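You operate a simulated robot arm through the tools that you are given. There is no shell and no other tool.

You are at the controls of a simulated robot arm. One attempt, no reset.

## Task
Switch the mixer off and brush the dust from the fader panel.
Fine: pull the yellow and green faders down first; put the black brush back; no thump. Set down upright: brush. What is to be rubbed or washed off counts as gone when no trace of it is left.

The check looks at the end state, three seconds after you hand in, the way a careful person would. Anything else that was tipped, shoved, dropped, spilled or broken makes it a failure.

## Robot
A 6-joint arm with a two-finger gripper, fixed in place. Base frame: the origin is on the floor under the middle of its stand, x ahead of it, y to its left, z up; the work surface is at about z = 73. Units: cm, degrees, N and s.
It reaches about 103.8 cm from its shoulder. Its first joint turns from -166.0 to 166.0 degrees. Payload 1.71 kg.
The tool frame sits at the grasp point between the pads (the TCP): z along the fingers, y along the line on which they close. The tips reach 2 cm beyond it. The gripper opens to 9.6 cm; its body begins 11.3 cm behind the TCP.
Orientation is that of the tool frame in the base frame, as a unit quaternion [x, y, z, w]. With the fingers straight down and closing along the base's y, the tool's x points along the base's -x, its y along +y and its z along -z.

## Interface
- The arm moves only by the tool send_rows. Its argument "series" is a list of rows, each an object of numbers (a shift or turn left out is 0, a gripper value left out holds the last): "wx", "wy", "wz": the turn, a rotation vector about the base's x, y, z in degrees; "tx", "ty", "tz": the shift along the base's x, y, z in cm; "grip": the gripper command, from -1 (shut) to 1 (fully open), values between in proportion. In form: [{"wx": .., "wy": .., "wz": .., "tx": .., "ty": .., "tz": .., "grip": ..}, ...]. A call has 1 to 20 rows; each row shifts and turns the commanded pose from where the row before left it. A row lasts 0.2 s, in which the tool goes at most 5 cm and 8.6 degrees; a call with a longer step from one row to the next is refused whole, and so is a gripper value outside its range. Where a pose cannot be reached the arm comes as near as it can. A force on the tool above 40 N (or 10 N above the force at the start of the call, whichever is more), or a blocked arm, ends the call early, and 0.2 s more pass. The fingers move at their own pace (about 4.5 cm/s each) and stop on an object; they squeeze with about 26 N. The grip force told is the motor's: it shows also when the fingers shut on nothing. Time passes only in rows, and 0.2 s behind the last, so rows that do not move let the fingers close. The reply holds the time, the measured pose of the TCP, the force on the tool along the base axes, the opening and the grip force, in the units named above and with some noise, with the torque about the TCP (base axes, N m) and any sound that the robot's microphone picked up.
- Cameras (640 x 400 px; columns grow to the right, rows downward): "scene" is fixed at [21.89, 50.1, 151.41]; the picture's right is [-0.09, -1.00, 0.00], its down [-0.76, 0.07, -0.65] and it looks along [0.65, -0.06, -0.76] (base axes); focal length 214 px, centre (320, 200). "wrist" rides on the gripper at [6.6, 1.4, -14.5] in the tool frame; the picture's right is [-0.21, 0.98, 0.00], its down [-0.88, -0.19, -0.45] and it looks along [-0.44, -0.09, 0.90] (tool axes); focal length 275 px, centre (320, 200). There is no depth. A picture from a camera that has moved, and an enlarged one, comes with that camera's place and axes in the base frame and with its lens.
- camera(camera): a new picture of that camera. It takes no simulated time.
- slide_trunk(by): moves the trunk up (or, below 0, down) by that many cm; the arm rides with it, the base frame stays. It gives what a move gives, with no picture.
- inspect(camera, box): a new picture of the part [left, top, right, bottom] of that camera's present view, enlarged. It takes no simulated time.
- close_job(): hands the job in; it is judged then, once.

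Nothing tells you positions but the pictures and the camera data. Unless the task says otherwise, let go and move clear before handing in.

The tools are called after "Request:" as a command line: name --argument value ..., lists and objects as JSON in quotes. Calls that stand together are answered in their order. send_rows: Moves the arm, as the interface text tells. Its arguments: {"type":"object","properties":{"series":{"type":"array","items":{"type":"object","properties":{"wx":{"type":"number"},"wy":{"type":"number"},"wz":{"type":"number"},"tx":{"type":"number"},"ty":{"type":"number"},"tz":{"type":"number"},"grip":{"type":"number"}}}}},"required":["series"]} The other tools are called the same way: slide_trunk (by) moves the trunk up or down; camera (camera) takes a picture; inspect (camera, box) takes an enlarged picture of a part of a camera's view; close_job () hands the job in.

At the start:

```text
clock: 0.0
ee_pos: [41.51, 29.39, 108.17]
orientation: [-0.001, 1.0, 0.0, -0.001]
force: [-1.0, -0.4, 0.3]
torque: [0.04, 0.02, 0.0]
gripper_width: 9.63
gripper_force: 0.0
trunk travel left (down, up): [-15.0, 24.0]
```

scene: 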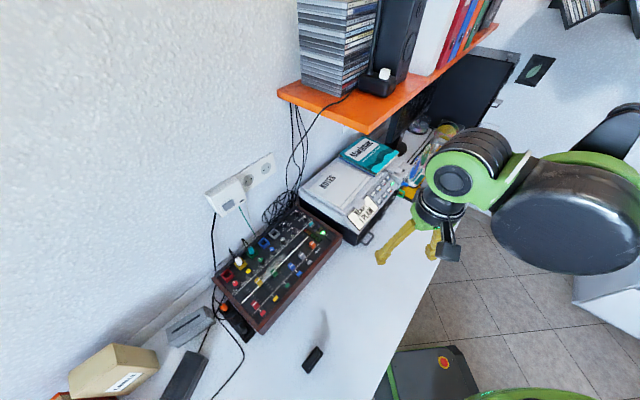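
wrist: 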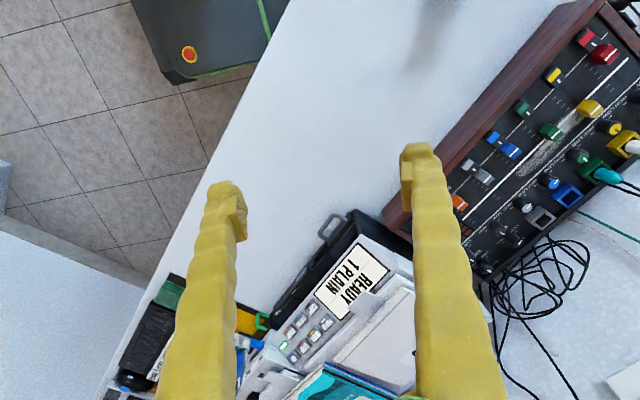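

I see a mixer with coloured faders on the desk near the wall, and a small black object (probably the brush) lying in front of it. I'll take enlarged pictures before moving.

Request:
inspect --camera "scene" --box '[200, 190, 360, 340]'

Request:
inspect --camera "scene" --box '[260, 300, 380, 390]'

Request:
inspect --camera "wrist" --box '[380, 0, 640, 280]'

Request:
inspect --camera "scene" --box '[150, 280, 270, 400]'

```text
2.67 times, centred on (280, 265) of scene
camera zoom: at [21.89, 50.1, 151.41], right [-0.09, -1.0, 0.0], down [-0.76, 0.07, -0.65], along [0.65, -0.06, -0.76], focal length 572 px, centre (427, 27)
```

zoom: 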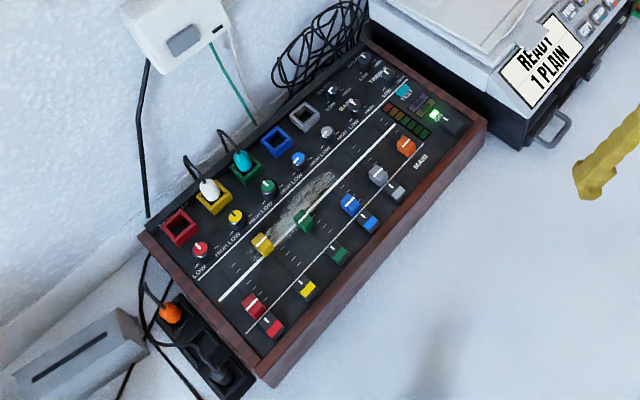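

```text
4.44 times, centred on (320, 345) of scene
camera zoom: at [21.89, 50.1, 151.41], right [-0.09, -1.0, 0.0], down [-0.76, 0.07, -0.65], along [0.65, -0.06, -0.76], focal length 953 px, centre (320, -444)
```

zoom: 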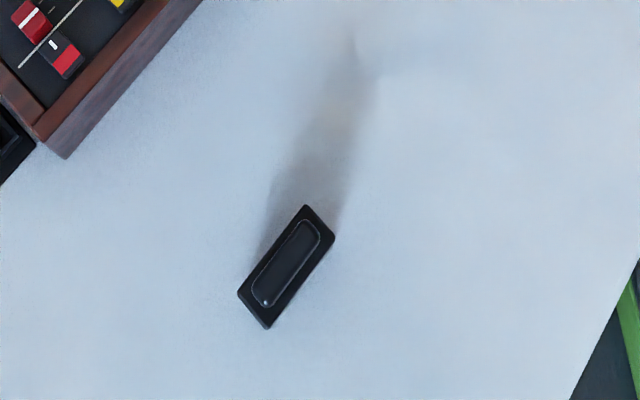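

```text
1.43 times, centred on (510, 140) of wrist
camera zoom: at [34.94, 30.69, 122.77], right [0.21, 0.98, 0.0], down [0.88, -0.18, 0.44], along [0.43, -0.09, -0.9], focal length 393 px, centre (49, 286)
```

zoom: 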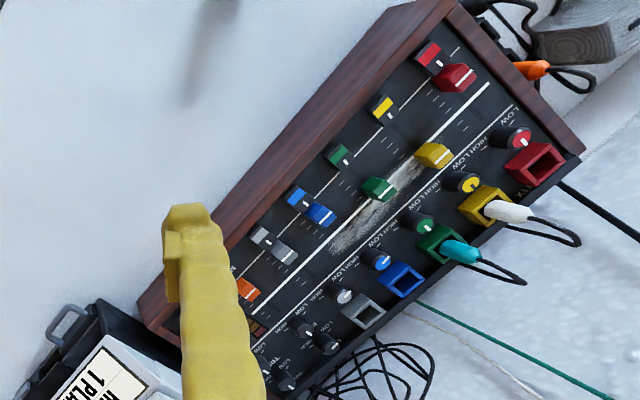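

```text
3.33 times, centred on (210, 340) of scene
camera zoom: at [21.89, 50.1, 151.41], right [-0.09, -1.0, 0.0], down [-0.76, 0.07, -0.65], along [0.65, -0.06, -0.76], focal length 715 px, centre (687, -267)
```

zoom: 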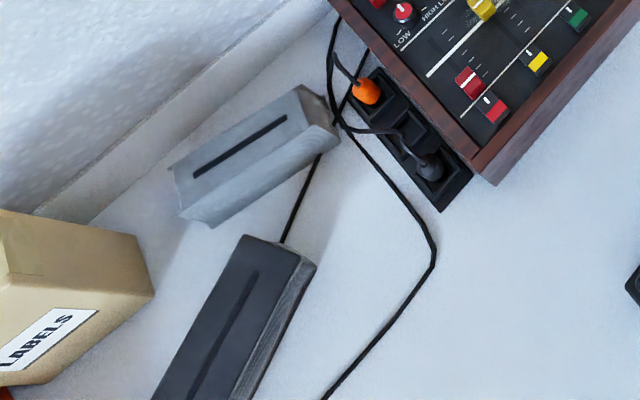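

The mixer stands at about 45° to the base axes. Its yellow and green faders are up, there is dust between them, and a lit LED and rocker sit at the right end. The brush lies near (27, 52). I'll turn the wrist to line up with the mixer and get a closer view.

Request:
send_rows --series '[{"wz": 7.5, "ty": 2.5, "tz": 0}, {"wz": 7.5, "ty": 2.5, "tz": 0}, {"wz": 7.5, "ty": 2.5}, {"wz": 7.5, "ty": 2.5}, {"wz": 7.5, "ty": 2.5}, {"wz": 7.5, "ty": 2.5}, {"grip": 1}]'

Request:
camera --camera "wrist"

Request:
camera --camera "scene"

```text
clock: 1.6
ee_pos: [39.92, 44.38, 108.64]
orientation: [-0.383, 0.924, 0.004, 0.005]
force: [-0.3, 0.1, 0.3]
torque: [-0.02, -0.01, 0.03]
gripper_width: 9.63
gripper_force: 0.1
trunk travel left (down, up): [-15.0, 24.0]
```

```text
taken
camera wrist: at [34.2, 40.47, 123.2], right [-0.55, 0.84, 0.0], down [0.75, 0.49, 0.46], along [0.38, 0.25, -0.89], focal length 275 px, centre (320, 200)
```

wrist: 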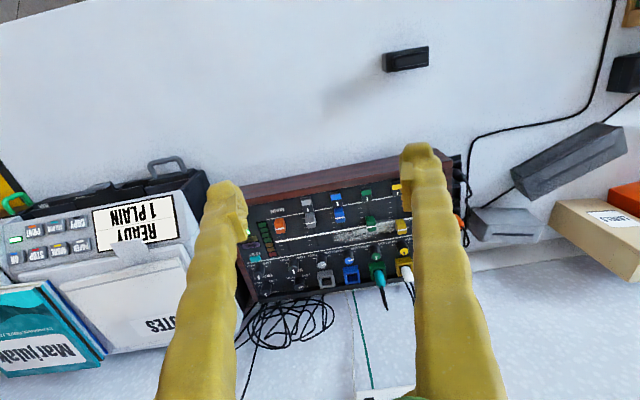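

```text
taken
```

scene: 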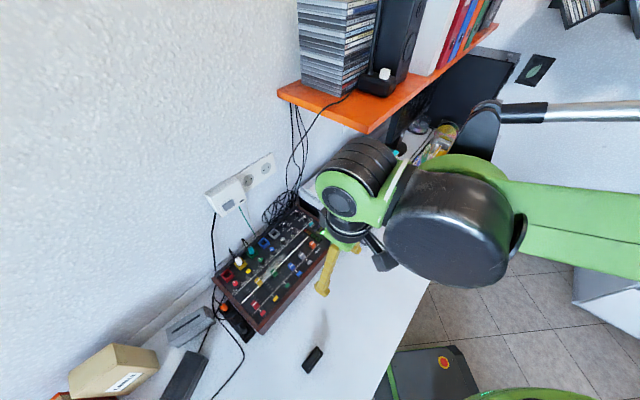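

The wrist view now shows the mixer upside down between the fingers. I'll enlarge it to read the switch, the faders and the dust.

Request:
inspect --camera "wrist" --box '[230, 160, 420, 310]'

Request:
inspect --camera "wrist" --box '[370, 30, 440, 90]'

Request:
inspect --camera "scene" --box '[210, 200, 340, 340]'

```text
2.67 times, centred on (325, 235) of wrist
camera zoom: at [34.2, 40.47, 123.2], right [-0.55, 0.84, 0.0], down [0.75, 0.49, 0.46], along [0.38, 0.25, -0.89], focal length 734 px, centre (307, 107)
```

zoom: 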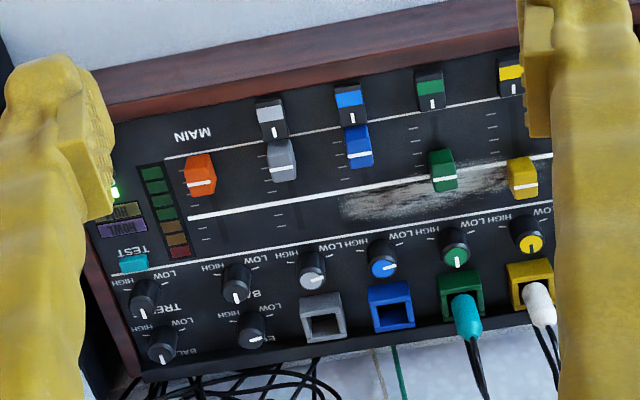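

```text
6.67 times, centred on (405, 60) of wrist
camera zoom: at [34.2, 40.47, 123.2], right [-0.55, 0.84, 0.0], down [0.75, 0.49, 0.46], along [0.38, 0.25, -0.89], focal length 1835 px, centre (-247, 1133)
```

zoom: 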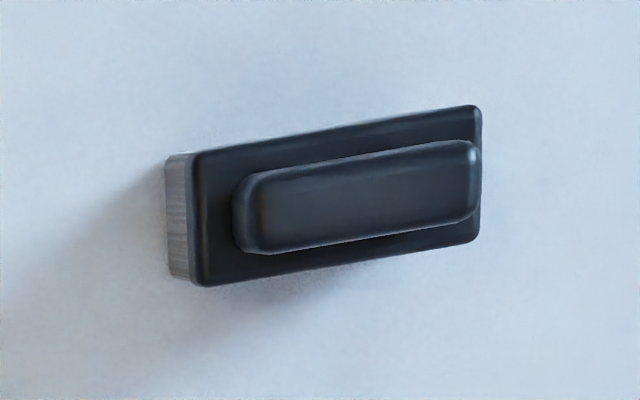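

```text
2.86 times, centred on (275, 270) of scene
camera zoom: at [21.89, 50.1, 151.41], right [-0.09, -1.0, 0.0], down [-0.76, 0.07, -0.65], along [0.65, -0.06, -0.76], focal length 613 px, centre (449, 0)
```

zoom: 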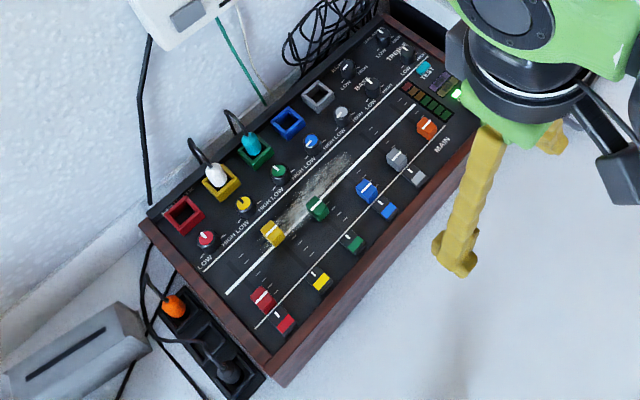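

The mixer's rear direction is about (0.72, 0.69) and the channel pitch is about 5.4 cm. The green cap sits near (51.5, 63, 80.5) and needs to come down about 3 cm. I'll shift right to see the power switch, which a finger is hiding.

Request:
send_rows --series '[{"tx": 2, "ty": -2, "tz": -1.5}, {"tx": 2, "ty": -2, "tz": -1.5}, {"tx": 2, "ty": -2, "tz": -1.5}, {"tx": 2, "ty": -2, "tz": -1.5}, {"tx": 0}]'

Request:
camera --camera "wrist"

```text
clock: 2.8
ee_pos: [47.95, 36.12, 102.6]
orientation: [-0.383, 0.924, 0.004, 0.006]
force: [-0.5, -0.7, 1.1]
torque: [0.01, -0.01, -0.01]
gripper_width: 9.57
gripper_force: 0.0
trunk travel left (down, up): [-15.0, 24.0]
```

```text
taken
camera wrist: at [42.2, 32.34, 117.16], right [-0.55, 0.84, 0.0], down [0.75, 0.49, 0.46], along [0.38, 0.25, -0.89], focal length 275 px, centre (320, 200)
```

wrist: 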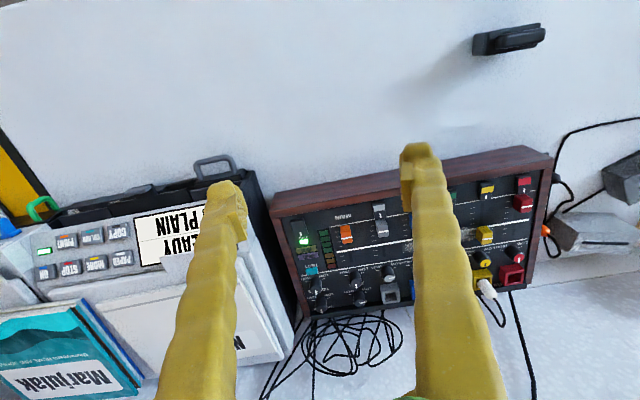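

Request:
inspect --camera "wrist" --box '[265, 195, 405, 315]'

Request:
inspect --camera "wrist" --box '[280, 215, 350, 275]'

Request:
inspect --camera "wrist" --box '[440, 150, 560, 300]'

Request:
inspect --camera "wrist" --box '[460, 15, 560, 75]'

```text
3.33 times, centred on (335, 255) of wrist
camera zoom: at [42.2, 32.34, 117.16], right [-0.55, 0.84, 0.0], down [0.75, 0.49, 0.46], along [0.38, 0.25, -0.89], focal length 918 px, centre (270, 17)
```

zoom: 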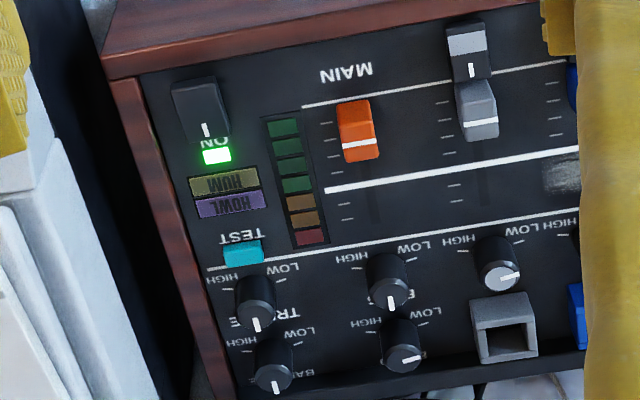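

```text
6.67 times, centred on (315, 245) of wrist
camera zoom: at [42.2, 32.34, 117.16], right [-0.55, 0.84, 0.0], down [0.75, 0.49, 0.46], along [0.38, 0.25, -0.89], focal length 1835 px, centre (353, -100)
```

zoom: 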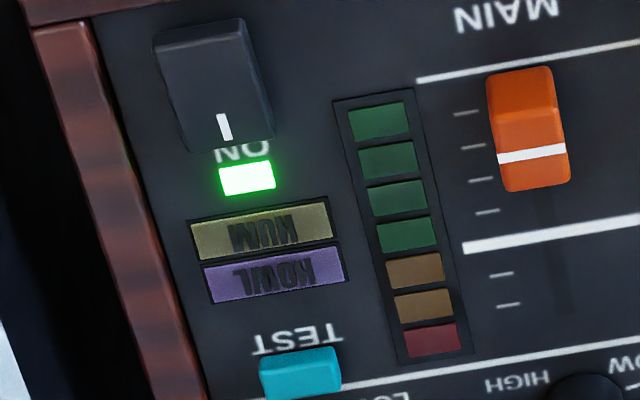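

```text
2.67 times, centred on (500, 225) of wrist
camera zoom: at [42.2, 32.34, 117.16], right [-0.55, 0.84, 0.0], down [0.75, 0.49, 0.46], along [0.38, 0.25, -0.89], focal length 734 px, centre (-160, 133)
```

zoom: 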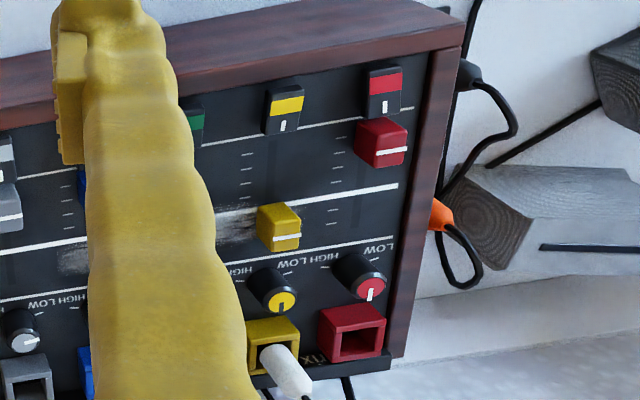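

```text
6.40 times, centred on (510, 45) of wrist
camera zoom: at [42.2, 32.34, 117.16], right [-0.55, 0.84, 0.0], down [0.75, 0.49, 0.46], along [0.38, 0.25, -0.89], focal length 1762 px, centre (-896, 1192)
```

zoom: 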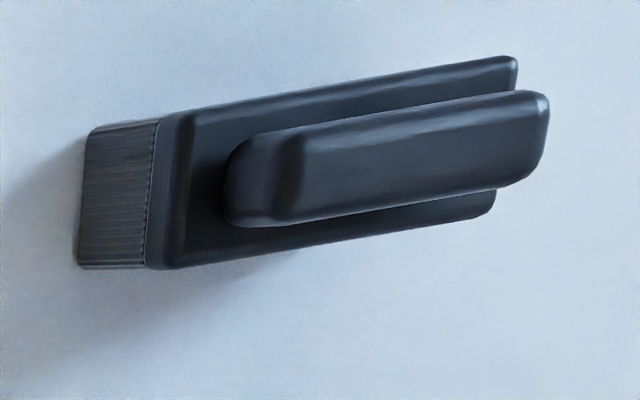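

The rocker's "ON" end is pressed. Its front end, towards the desk edge, has to be pressed to switch off, near (64.3, 42.5, 80). The blue, red and grey caps show the bottom of the travel, so green needs about 3 cm and yellow about 5 cm. I'll close the fingers and move above the spot behind the green cap.

Request:
send_rows --series '[{"tx": 0.6, "ty": 2.9, "tz": -0.5, "grip": -1}, {"tx": 0.6, "ty": 2.9, "tz": -0.5}, {"tx": 0.6, "ty": 2.9, "tz": -0.5}, {"tx": 0.6, "ty": 2.9, "tz": -0.5}, {"tx": 0.6, "ty": 2.9, "tz": -1}, {"tx": 0.6, "ty": 2.9, "tz": -1}, {"tx": 0.6, "ty": 2.9, "tz": -1}, {"tx": 0.6, "ty": 2.9, "tz": -1}, {"tx": 0.6, "ty": 3, "tz": -1}, {"tx": 0.6, "ty": 3, "tz": -1}, {"tx": 0.1, "ty": 0.1, "tz": 0}]'

Request:
camera --camera "wrist"

Request:
camera --camera "scene"

```text
clock: 5.2
ee_pos: [53.86, 65.69, 94.63]
orientation: [-0.384, 0.923, 0.004, 0.006]
force: [0.0, 0.7, -0.6]
torque: [-0.01, 0.0, -0.02]
gripper_width: 0.0
gripper_force: 25.4
trunk travel left (down, up): [-15.0, 24.0]
```

```text
taken
camera wrist: at [48.22, 61.88, 109.13], right [-0.55, 0.84, 0.0], down [0.75, 0.49, 0.46], along [0.38, 0.25, -0.89], focal length 275 px, centre (320, 200)
```

wrist: 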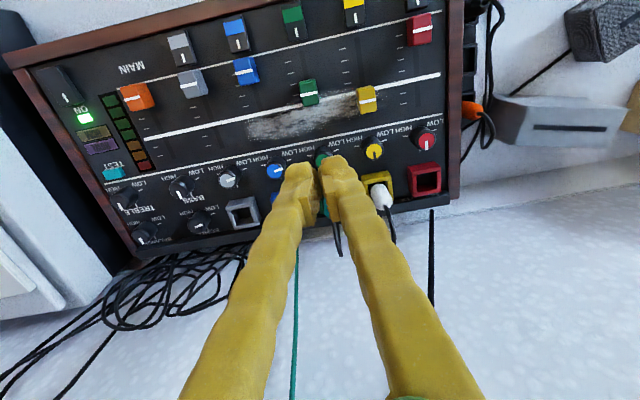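

```text
taken
```

scene: 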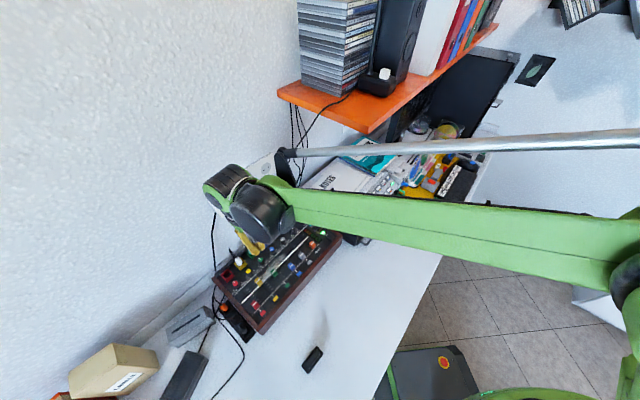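

Request:
inspect --camera "wrist" --box '[220, 0, 450, 190]'

Request:
inspect --camera "wrist" --box '[270, 130, 410, 230]'

Request:
inspect --camera "scene" --box '[200, 200, 350, 340]'

Request:
inspect --camera "wrist" --box '[0, 30, 180, 250]'

```text
2.11 times, centred on (335, 95) of wrist
camera zoom: at [48.22, 61.88, 109.13], right [-0.55, 0.84, 0.0], down [0.75, 0.49, 0.46], along [0.38, 0.25, -0.89], focal length 580 px, centre (288, 421)
```

zoom: 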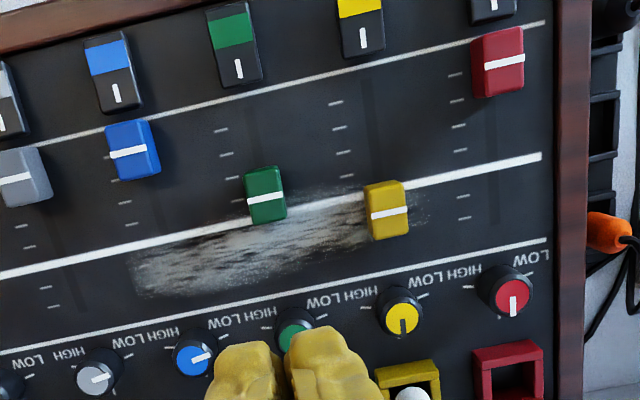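

```text
4.00 times, centred on (340, 180) of wrist
camera zoom: at [48.22, 61.88, 109.13], right [-0.55, 0.84, 0.0], down [0.75, 0.49, 0.46], along [0.38, 0.25, -0.89], focal length 1101 px, centre (240, 280)
```

zoom: 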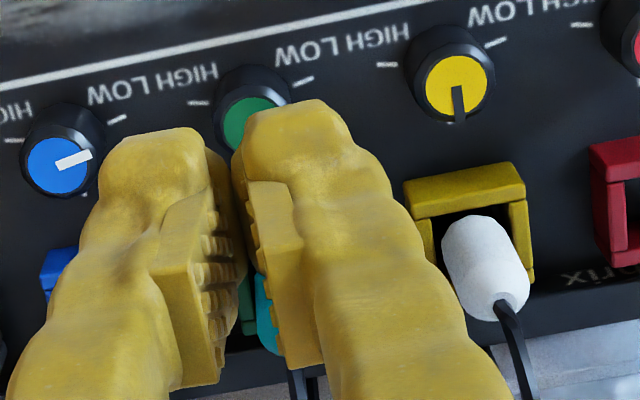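

```text
2.86 times, centred on (275, 270) of scene
camera zoom: at [21.89, 50.1, 151.41], right [-0.09, -1.0, 0.0], down [-0.76, 0.07, -0.65], along [0.65, -0.06, -0.76], focal length 613 px, centre (449, 0)
```

zoom: 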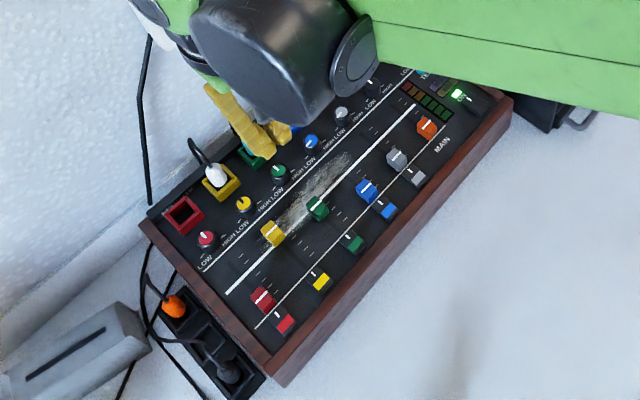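

```text
1.82 times, centred on (90, 140) of wrist
camera zoom: at [48.22, 61.88, 109.13], right [-0.55, 0.84, 0.0], down [0.75, 0.49, 0.46], along [0.38, 0.25, -0.89], focal length 500 px, centre (738, 309)
```

zoom: 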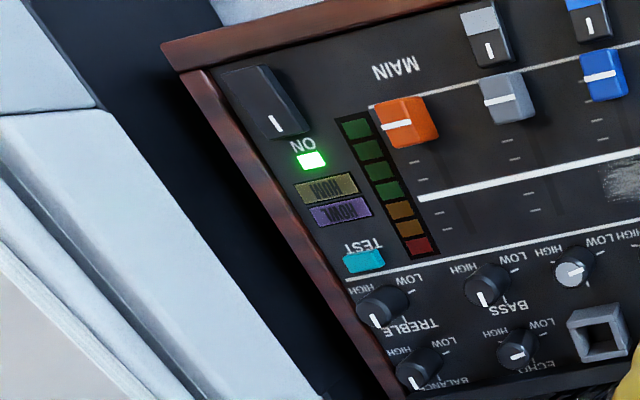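

The wrist view now shows the faders, slots and dust clearly. I'll zoom in on the fingertip in the scene view to check how well the two cameras agree with the tool position.

Request:
inspect --camera "scene" --box '[240, 225, 290, 265]'

```text
10.00 times, centred on (265, 245) of scene
camera zoom: at [21.89, 50.1, 151.41], right [-0.09, -1.0, 0.0], down [-0.76, 0.07, -0.65], along [0.65, -0.06, -0.76], focal length 2145 px, centre (870, -250)
```

zoom: 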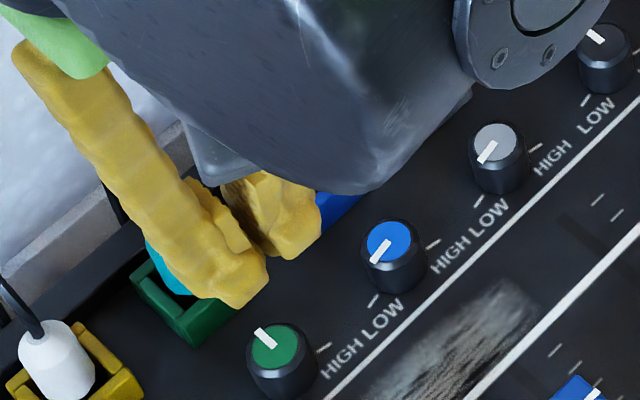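

Both cameras agree to within about half a centimetre. The gap between the yellow cap and its knob is too narrow for closed fingers, so I'll straddle each cap sideways and draw it down gently. First I'll hover over the green cap with the gripper slightly open.

Request:
send_rows --series '[{"tx": -0.85, "ty": -0.97, "tz": 0, "grip": -0.15}, {"tx": -0.85, "ty": -0.97, "tz": -1}, {"tx": -0.86, "ty": -0.96, "tz": -1}, {"tz": -1.5}, {"tz": -1.5}, {"tz": -1.5}, {"tz": 0}, {"tz": 0}]'

Request:
camera --camera "wrist"

Request:
inspect --camera "wrist" --box '[240, 80, 400, 220]'

Request:
inspect --camera "scene" --box '[240, 230, 310, 290]'

```text
clock: 7.0
ee_pos: [51.26, 62.64, 88.23]
orientation: [-0.384, 0.923, 0.004, 0.007]
force: [-0.2, 0.2, -0.4]
torque: [-0.04, -0.01, 0.01]
gripper_width: 4.09
gripper_force: 0.1
trunk travel left (down, up): [-15.0, 24.0]
```

```text
taken
camera wrist: at [45.65, 58.92, 102.71], right [-0.55, 0.84, 0.0], down [0.75, 0.49, 0.46], along [0.38, 0.25, -0.89], focal length 275 px, centre (320, 200)
```

wrist: 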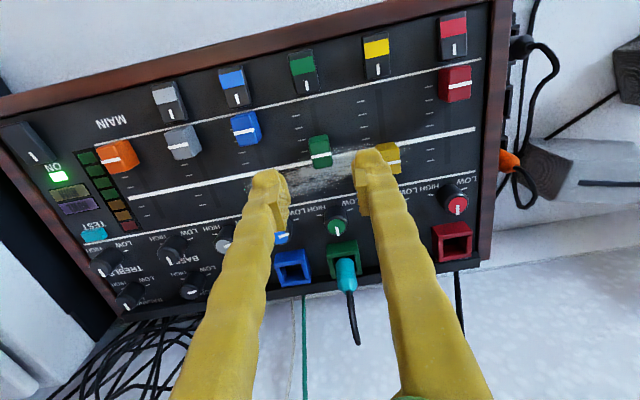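

```text
2.86 times, centred on (320, 150) of wrist
camera zoom: at [45.65, 58.92, 102.71], right [-0.55, 0.84, 0.0], down [0.75, 0.49, 0.46], along [0.38, 0.25, -0.89], focal length 786 px, centre (320, 343)
```

zoom: 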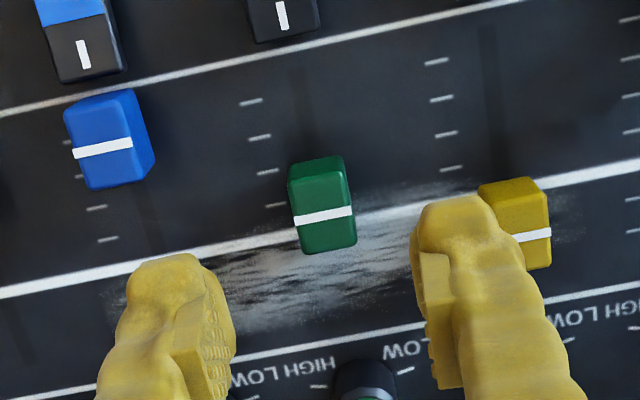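

```text
6.67 times, centred on (275, 260) of scene
camera zoom: at [21.89, 50.1, 151.41], right [-0.09, -1.0, 0.0], down [-0.76, 0.07, -0.65], along [0.65, -0.06, -0.76], focal length 1430 px, centre (620, -200)
```

zoom: 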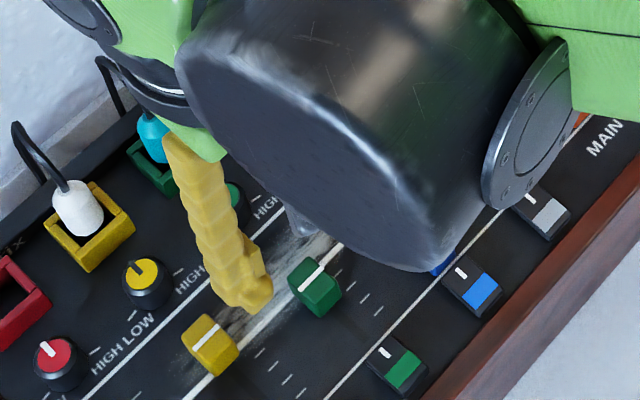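

The gripper is centred over the green cap to within about 1 mm. I'll narrow the opening a little and descend slowly, watching the force for panel contact.

Request:
send_rows --series '[{"tz": -0.6, "grip": -0.33}, {"tz": -0.6}, {"tz": -0.6}, {"tz": -0.6}, {"tz": -0.2}, {"tz": -0.2}, {"tz": -0.2}, {"tz": 0}]'

Request:
inspect --camera "wrist" --box '[240, 100, 400, 240]'

Request:
inspect --camera "scene" --box '[240, 230, 310, 290]'

```text
clock: 8.8
ee_pos: [51.36, 62.77, 85.32]
orientation: [-0.383, 0.924, 0.004, 0.006]
force: [-0.2, 0.9, -0.3]
torque: [0.0, 0.05, 0.02]
gripper_width: 3.21
gripper_force: 0.1
trunk travel left (down, up): [-15.0, 24.0]
```

```text
2.86 times, centred on (320, 170) of wrist
camera zoom: at [45.68, 58.9, 99.8], right [-0.55, 0.84, 0.0], down [0.75, 0.49, 0.46], along [0.38, 0.25, -0.89], focal length 786 px, centre (320, 286)
```

zoom: 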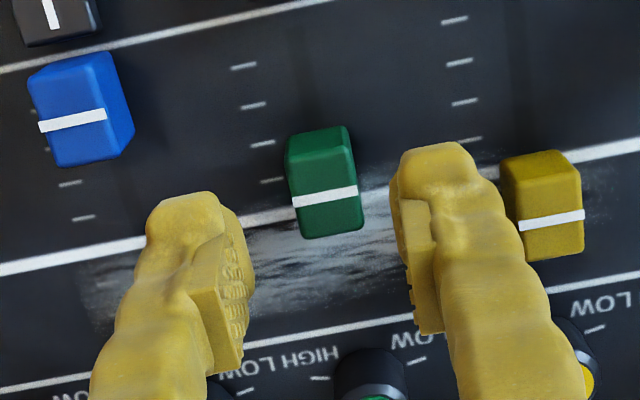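

```text
6.67 times, centred on (275, 260) of scene
camera zoom: at [21.89, 50.1, 151.41], right [-0.09, -1.0, 0.0], down [-0.76, 0.07, -0.65], along [0.65, -0.06, -0.76], focal length 1430 px, centre (620, -200)
```

zoom: 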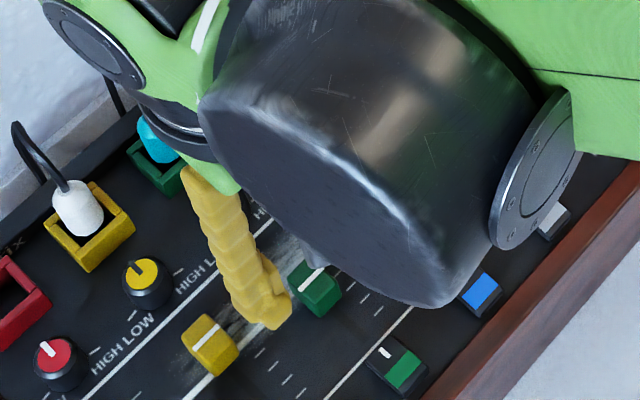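

Request:
send_rows --series '[{"tz": -0.25}, {"tz": -0.25}, {"tz": -0.25}, {"tz": -0.25}, {"tz": -0.25}, {"tz": -0.25}, {"tz": -0.2}, {"tz": 0}]'

Request:
inspect --camera "wrist" --box '[240, 110, 400, 250]'

Request:
inspect --camera "scene" --box '[250, 245, 300, 285]'

```text
clock: 10.6
ee_pos: [51.43, 62.77, 83.46]
orientation: [-0.384, 0.923, 0.004, 0.006]
force: [-0.1, -0.3, -0.2]
torque: [0.0, -0.01, 0.04]
gripper_width: 3.23
gripper_force: 0.0
trunk travel left (down, up): [-15.0, 24.0]
```

```text
2.86 times, centred on (320, 180) of wrist
camera zoom: at [45.69, 58.87, 98.03], right [-0.55, 0.84, 0.0], down [0.75, 0.49, 0.46], along [0.38, 0.25, -0.89], focal length 786 px, centre (320, 257)
```

zoom: 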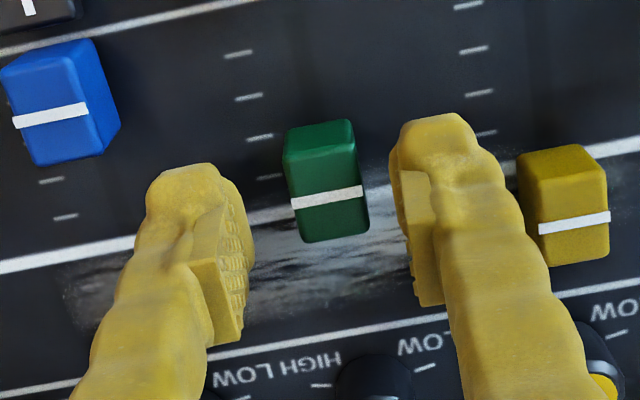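

```text
10.00 times, centred on (275, 265) of scene
camera zoom: at [21.89, 50.1, 151.41], right [-0.09, -1.0, 0.0], down [-0.76, 0.07, -0.65], along [0.65, -0.06, -0.76], focal length 2145 px, centre (770, -450)
```

zoom: 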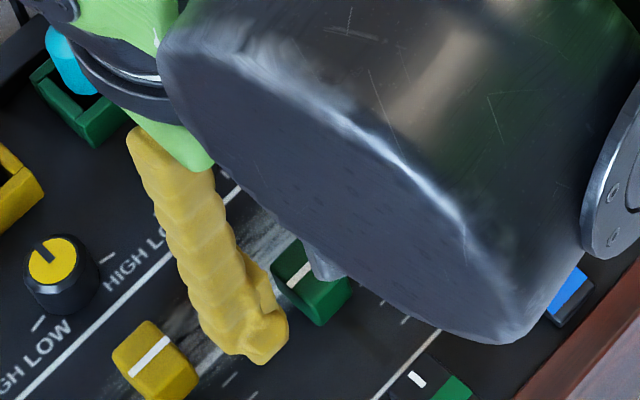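

Request:
send_rows --series '[{"tx": -0.06, "ty": 0.06, "tz": -0.15}, {"tz": -0.15}, {"tz": -0.15}, {"tz": -0.15}, {"tz": -0.15}, {"tz": 0}]'

Request:
inspect --camera "wrist" --box '[240, 110, 400, 250]'

Request:
inspect --camera "scene" --box '[250, 245, 300, 285]'

```text
clock: 12.0
ee_pos: [51.32, 62.8, 82.71]
orientation: [-0.383, 0.924, 0.004, 0.007]
force: [0.1, 0.4, 0.5]
torque: [0.0, 0.04, -0.01]
gripper_width: 3.22
gripper_force: 0.0
trunk travel left (down, up): [-15.0, 24.0]
```

```text
2.86 times, centred on (320, 180) of wrist
camera zoom: at [45.64, 58.9, 97.29], right [-0.55, 0.84, 0.0], down [0.75, 0.49, 0.46], along [0.38, 0.25, -0.89], focal length 786 px, centre (320, 257)
```

zoom: 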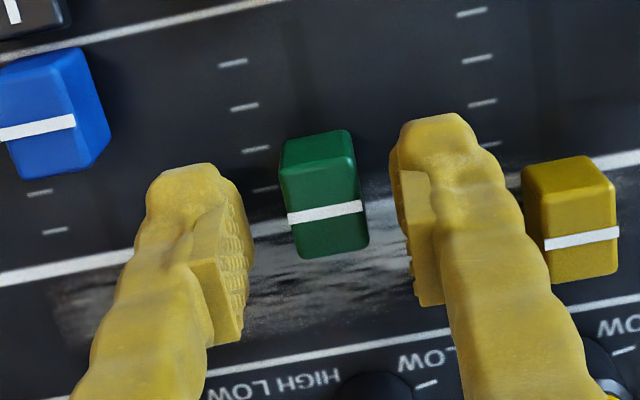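

```text
10.00 times, centred on (275, 265) of scene
camera zoom: at [21.89, 50.1, 151.41], right [-0.09, -1.0, 0.0], down [-0.76, 0.07, -0.65], along [0.65, -0.06, -0.76], focal length 2145 px, centre (770, -450)
```

zoom: 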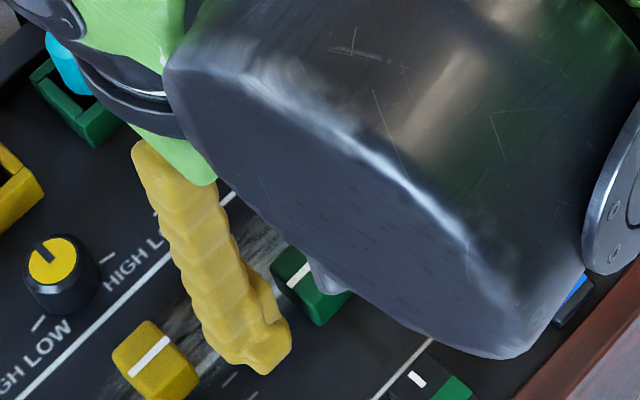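

Request:
send_rows --series '[{"tz": -0.12}, {"tz": -0.12}, {"tz": -0.12}, {"tz": -0.12}, {"tz": 0}]'

Request:
inspect --camera "wrist" --box '[260, 120, 380, 220]'

Request:
inspect --camera "scene" --box '[255, 255, 295, 287]'

```text
clock: 13.2
ee_pos: [51.31, 62.76, 82.32]
orientation: [-0.384, 0.923, 0.003, 0.007]
force: [0.4, -0.7, -0.6]
torque: [-0.01, -0.03, 0.0]
gripper_width: 3.24
gripper_force: 0.1
trunk travel left (down, up): [-15.0, 24.0]
```

```text
4.00 times, centred on (320, 170) of wrist
camera zoom: at [45.67, 58.99, 96.79], right [-0.55, 0.84, 0.0], down [0.75, 0.49, 0.46], along [0.38, 0.25, -0.89], focal length 1101 px, centre (320, 320)
```

zoom: 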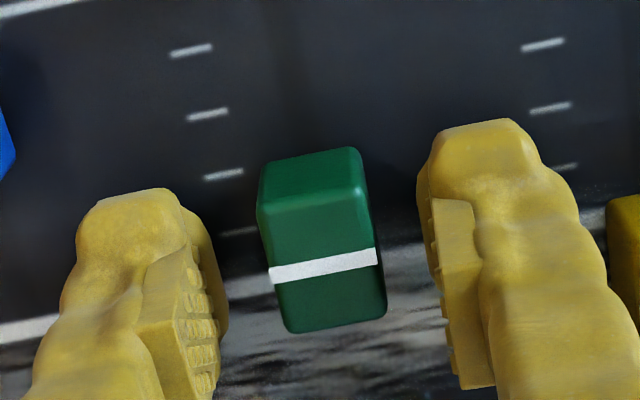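

```text
12.50 times, centred on (275, 271) of scene
camera zoom: at [21.89, 50.1, 151.41], right [-0.09, -1.0, 0.0], down [-0.76, 0.07, -0.65], along [0.65, -0.06, -0.76], focal length 2681 px, centre (882, -688)
```

zoom: 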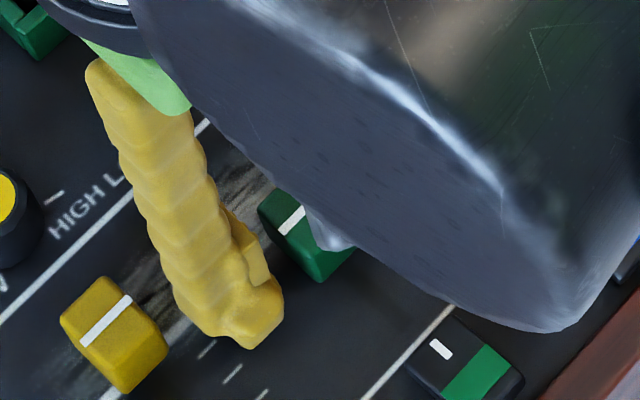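

Request:
send_rows --series '[{"tx": 0.15, "ty": 0.15, "tz": 0}, {"tx": 0.15, "ty": 0.15, "tz": 0}, {"tz": -0.1}, {"tz": -0.1}, {"tz": -0.1}, {"tz": -0.1}, {"tz": 0}]'

Request:
inspect --camera "wrist" --box '[260, 120, 380, 220]'

```text
clock: 14.9
ee_pos: [50.39, 63.15, 82.72]
orientation: [-0.383, 0.924, 0.0, 0.014]
force: [-0.2, -0.7, 0.1]
torque: [0.07, -0.08, -0.01]
gripper_width: 3.29
gripper_force: 0.9
trunk travel left (down, up): [-15.0, 24.0]
stopped in row 7: the force on the tool passed its limit at 41 N (the readings are from after the stop); the commanded pose is now the measured one
```

```text
4.00 times, centred on (320, 170) of wrist
camera zoom: at [44.32, 59.24, 97.2], right [-0.55, 0.84, 0.0], down [0.74, 0.49, 0.47], along [0.4, 0.25, -0.88], focal length 1101 px, centre (320, 320)
```

zoom: 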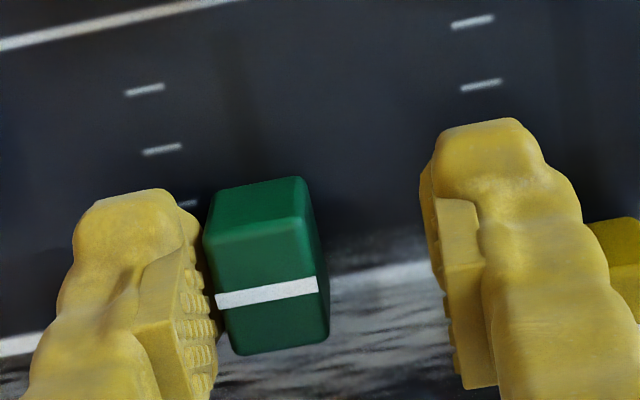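

Something pushed back above 40 N and the tool slid about 1 cm sideways. I'll check the whole scene before going on.

Request:
camera --camera "scene"

Request:
camera --camera "wrist"

Request:
inspect --camera "scene" --box '[200, 200, 350, 340]'

```text
taken
```

scene: 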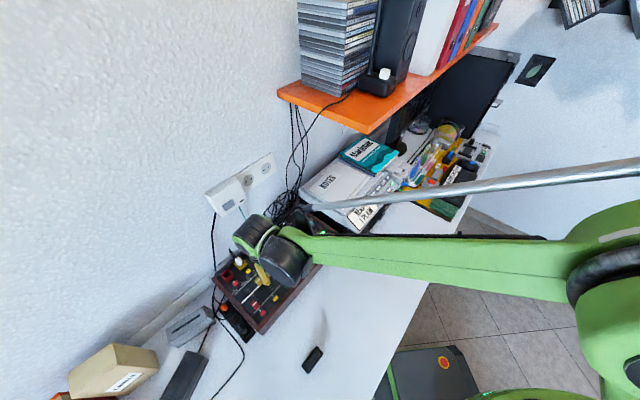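

```text
taken
camera wrist: at [44.32, 59.24, 97.2], right [-0.55, 0.84, 0.0], down [0.74, 0.49, 0.47], along [0.4, 0.25, -0.88], focal length 275 px, centre (320, 200)
```

wrist: 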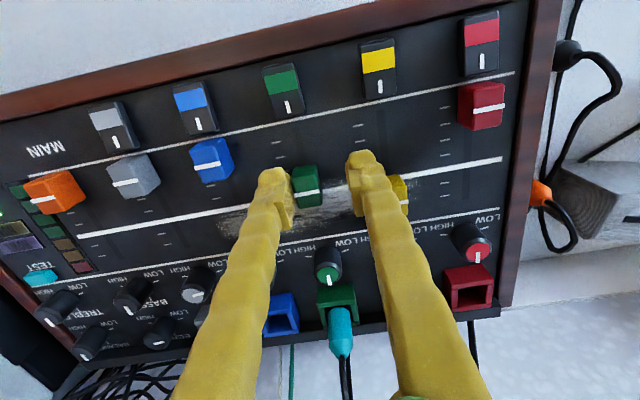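

```text
2.86 times, centred on (275, 270) of scene
camera zoom: at [21.89, 50.1, 151.41], right [-0.09, -1.0, 0.0], down [-0.76, 0.07, -0.65], along [0.65, -0.06, -0.76], focal length 613 px, centre (449, 0)
```

zoom: 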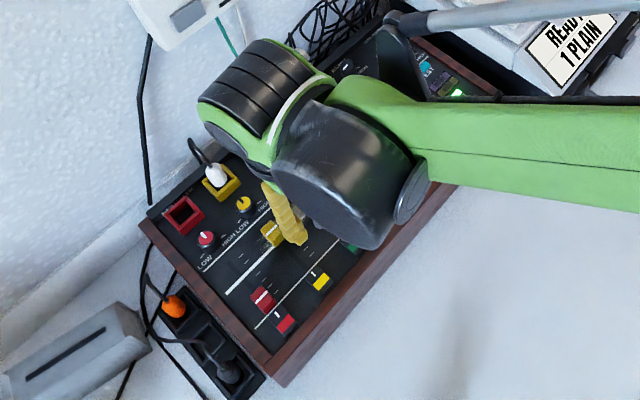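

Request:
inspect --camera "scene" --box '[270, 140, 430, 260]'

Request:
inspect --camera "scene" --box '[220, 190, 340, 290]'

Request:
inspect --camera "wrist" --box '[0, 150, 240, 400]'

```text
3.33 times, centred on (350, 200) of scene
camera zoom: at [21.89, 50.1, 151.41], right [-0.09, -1.0, 0.0], down [-0.76, 0.07, -0.65], along [0.65, -0.06, -0.76], focal length 715 px, centre (220, 200)
```

zoom: 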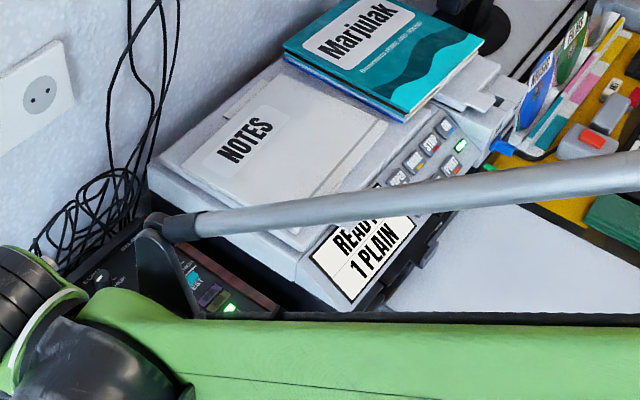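

```text
4.00 times, centred on (280, 240) of scene
camera zoom: at [21.89, 50.1, 151.41], right [-0.09, -1.0, 0.0], down [-0.76, 0.07, -0.65], along [0.65, -0.06, -0.76], focal length 858 px, centre (480, 40)
```

zoom: 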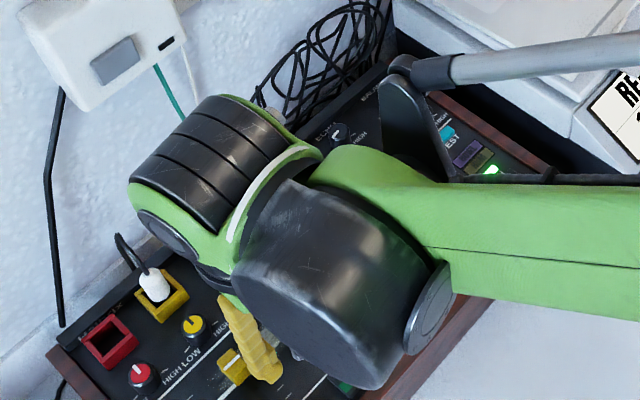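

```text
1.60 times, centred on (120, 275) of wrist
camera zoom: at [44.32, 59.24, 97.2], right [-0.55, 0.84, 0.0], down [0.74, 0.49, 0.47], along [0.4, 0.25, -0.88], focal length 440 px, centre (640, 80)
```

zoom: 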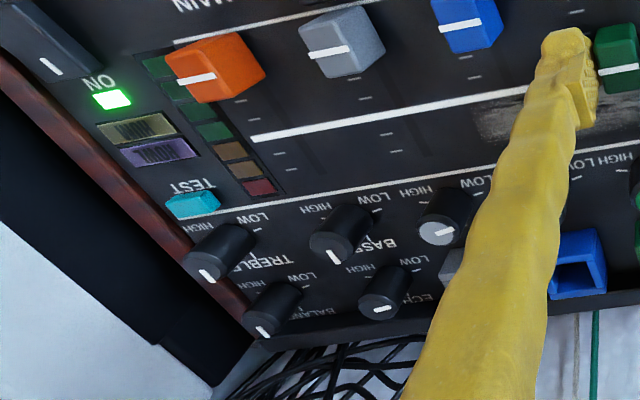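

The mixer has not moved: the red button and cap are at the same pixels. I'll back straight up and check that the arm tracks cleanly before trying again.

Request:
send_rows --series '[{"tz": 0.4}, {"tz": 0.4}, {"tz": 0.4}, {"tz": 0.4}, {"tz": 0}]'

Request:
inspect --camera "wrist" --box '[240, 100, 400, 240]'

Request:
camera --camera "scene"

```text
clock: 16.1
ee_pos: [50.55, 63.17, 84.32]
orientation: [-0.384, 0.923, 0.001, 0.013]
force: [0.5, -0.8, -0.7]
torque: [0.01, 0.01, -0.02]
gripper_width: 3.23
gripper_force: 0.0
trunk travel left (down, up): [-15.0, 24.0]
```

```text
2.86 times, centred on (320, 170) of wrist
camera zoom: at [44.6, 59.31, 98.73], right [-0.55, 0.84, 0.0], down [0.74, 0.48, 0.47], along [0.39, 0.25, -0.88], focal length 786 px, centre (320, 286)
```

zoom: 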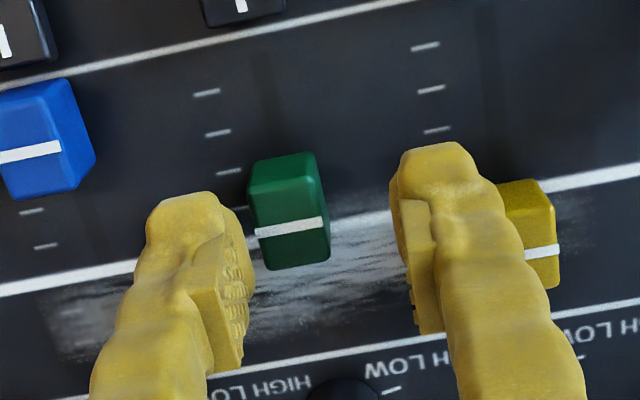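

```text
taken
```

scene: 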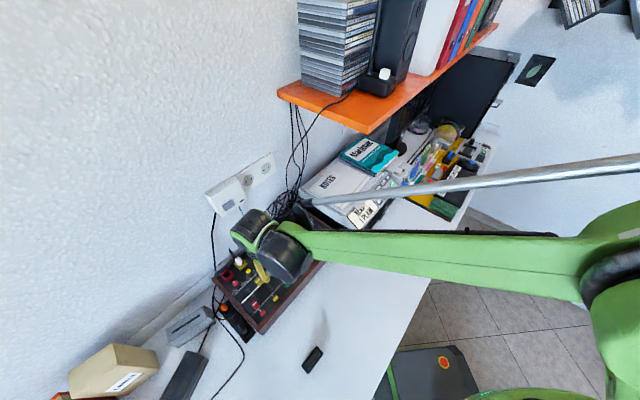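

The likely cause is that the tips touched the panel near z ≈ 80.1. The commanded pose then reset, which gave a jump from the standing offset. I'll straighten the small tilt, re-centre over the green cap and stay just above the panel this time.

Request:
send_rows --series '[{"wx": -0.34, "wy": 0.66, "tx": 0.39, "ty": -0.18}, {"wx": -0.34, "wy": 0.66, "tx": 0.39, "ty": -0.18}, {"tz": 0}, {"tz": 0}]'

Request:
inspect --camera "wrist" --box '[240, 100, 400, 240]'

```text
clock: 17.1
ee_pos: [51.22, 62.91, 84.33]
orientation: [-0.384, 0.923, 0.0, 0.001]
force: [0.7, -0.1, 0.3]
torque: [-0.01, 0.0, 0.01]
gripper_width: 3.23
gripper_force: 0.1
trunk travel left (down, up): [-15.0, 24.0]
```

```text
2.86 times, centred on (320, 170) of wrist
camera zoom: at [45.71, 59.14, 98.91], right [-0.55, 0.84, 0.0], down [0.75, 0.49, 0.45], along [0.37, 0.24, -0.9], focal length 786 px, centre (320, 286)
```

zoom: 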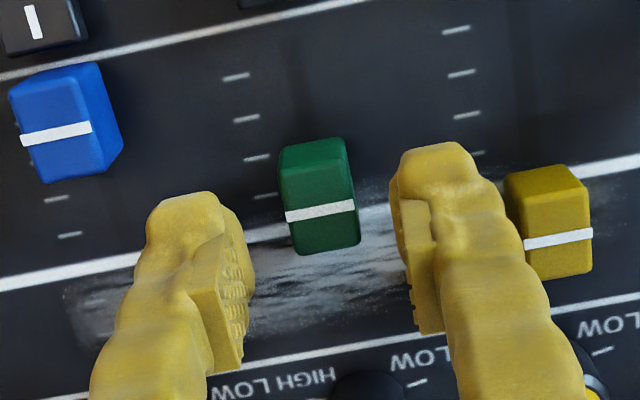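

The tool is vertical and centred on the green cap. I'll go down 1.7 cm, keeping clear of the panel.

Request:
send_rows --series '[{"tz": -0.25}, {"tz": -0.25}, {"tz": -0.25}, {"tz": -0.25}, {"tz": -0.25}, {"tz": -0.2}, {"tz": -0.15}, {"tz": -0.1}, {"tz": 0}]'

Request:
inspect --camera "wrist" --box '[260, 120, 380, 220]'

```text
clock: 19.1
ee_pos: [51.38, 62.82, 82.53]
orientation: [-0.384, 0.924, 0.0, 0.0]
force: [0.1, -0.3, -0.9]
torque: [0.02, -0.02, 0.03]
gripper_width: 3.23
gripper_force: 0.0
trunk travel left (down, up): [-15.0, 24.0]
```

```text
4.00 times, centred on (320, 170) of wrist
camera zoom: at [45.77, 59.08, 97.13], right [-0.55, 0.84, 0.0], down [0.75, 0.49, 0.45], along [0.37, 0.24, -0.9], focal length 1101 px, centre (320, 320)
```

zoom: 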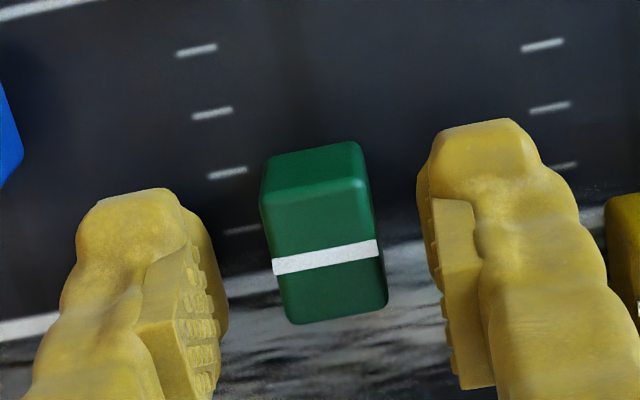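

Request:
send_rows --series '[{"grip": -0.5}, {"grip": -0.58}, {"grip": -0.64}, {"grip": -0.7}, {"grip": -0.7}]'

Request:
inspect --camera "wrist" --box '[260, 120, 380, 220]'

```text
clock: 20.3
ee_pos: [51.28, 62.93, 82.59]
orientation: [-0.383, 0.924, 0.001, 0.002]
force: [-2.8, 3.1, 0.2]
torque: [0.05, 0.07, 0.02]
gripper_width: 1.77
gripper_force: 2.6
trunk travel left (down, up): [-15.0, 24.0]
```

```text
4.00 times, centred on (320, 170) of wrist
camera zoom: at [45.74, 59.11, 97.14], right [-0.55, 0.84, 0.0], down [0.75, 0.49, 0.45], along [0.37, 0.24, -0.9], focal length 1101 px, centre (320, 320)
```

zoom: 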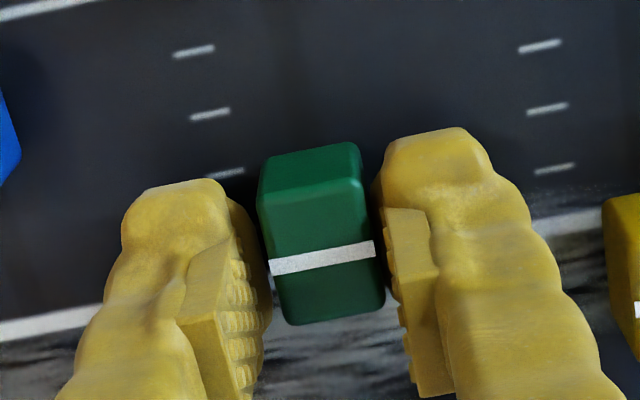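

The cap is held lightly at 1.77 cm. I'll pull it toward the front by 1 cm and check that it follows.

Request:
send_rows --series '[{"tx": -0.04, "ty": 0.03, "grip": -0.75}, {"tx": -0.14, "ty": -0.14}, {"tx": -0.14, "ty": -0.14}, {"tx": -0.14, "ty": -0.14}, {"tx": -0.14, "ty": -0.14}, {"tx": -0.14, "ty": -0.14}, {"tz": 0}]'

Request:
inspect --camera "wrist" --box '[240, 80, 400, 220]'

```text
clock: 21.9
ee_pos: [50.56, 62.19, 82.4]
orientation: [-0.383, 0.924, 0.0, 0.001]
force: [-2.6, 2.5, -1.2]
torque: [0.06, -0.04, 0.01]
gripper_width: 1.51
gripper_force: 28.8
trunk travel left (down, up): [-15.0, 24.0]
```

```text
2.86 times, centred on (320, 150) of wrist
camera zoom: at [44.95, 58.47, 97.13], right [-0.55, 0.84, 0.0], down [0.75, 0.49, 0.45], along [0.37, 0.24, -0.9], focal length 786 px, centre (320, 343)
```

zoom: 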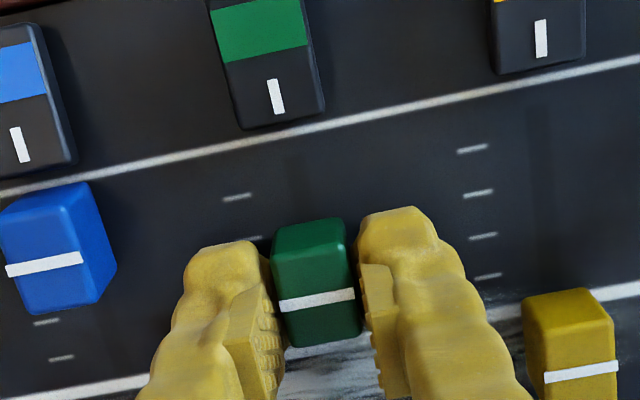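

The green cap follows. By comparison with the blue cap it has about 1.95 cm left. I'll continue and slow down near the end stop.

Request:
send_rows --series '[{"tx": -0.18, "ty": -0.175}, {"tx": -0.18, "ty": -0.175}, {"tx": -0.18, "ty": -0.175}, {"tx": -0.18, "ty": -0.175}, {"tx": -0.18, "ty": -0.175}, {"tx": -0.14, "ty": -0.14}, {"tx": -0.11, "ty": -0.1}, {"tz": 0}]'

Request:
inspect --camera "wrist" --box '[240, 80, 400, 220]'

```text
clock: 23.7
ee_pos: [49.34, 60.97, 82.67]
orientation: [-0.384, 0.923, -0.001, 0.001]
force: [-5.5, 5.7, -12.1]
torque: [0.17, -0.04, -0.02]
gripper_width: 1.5
gripper_force: 34.6
trunk travel left (down, up): [-15.0, 24.0]
```

```text
2.86 times, centred on (320, 150) of wrist
camera zoom: at [43.82, 57.34, 97.13], right [-0.55, 0.84, 0.0], down [0.75, 0.49, 0.45], along [0.37, 0.24, -0.9], focal length 786 px, centre (320, 343)
```

zoom: 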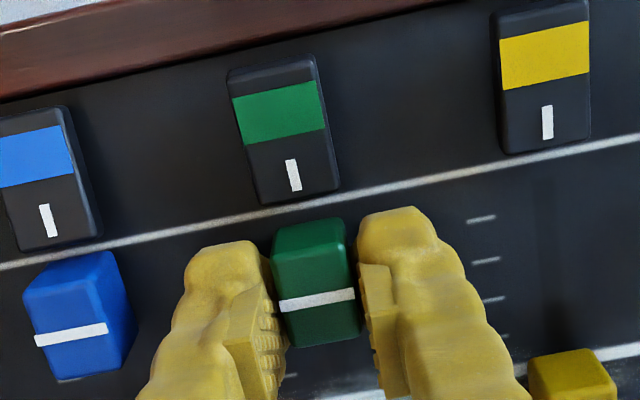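

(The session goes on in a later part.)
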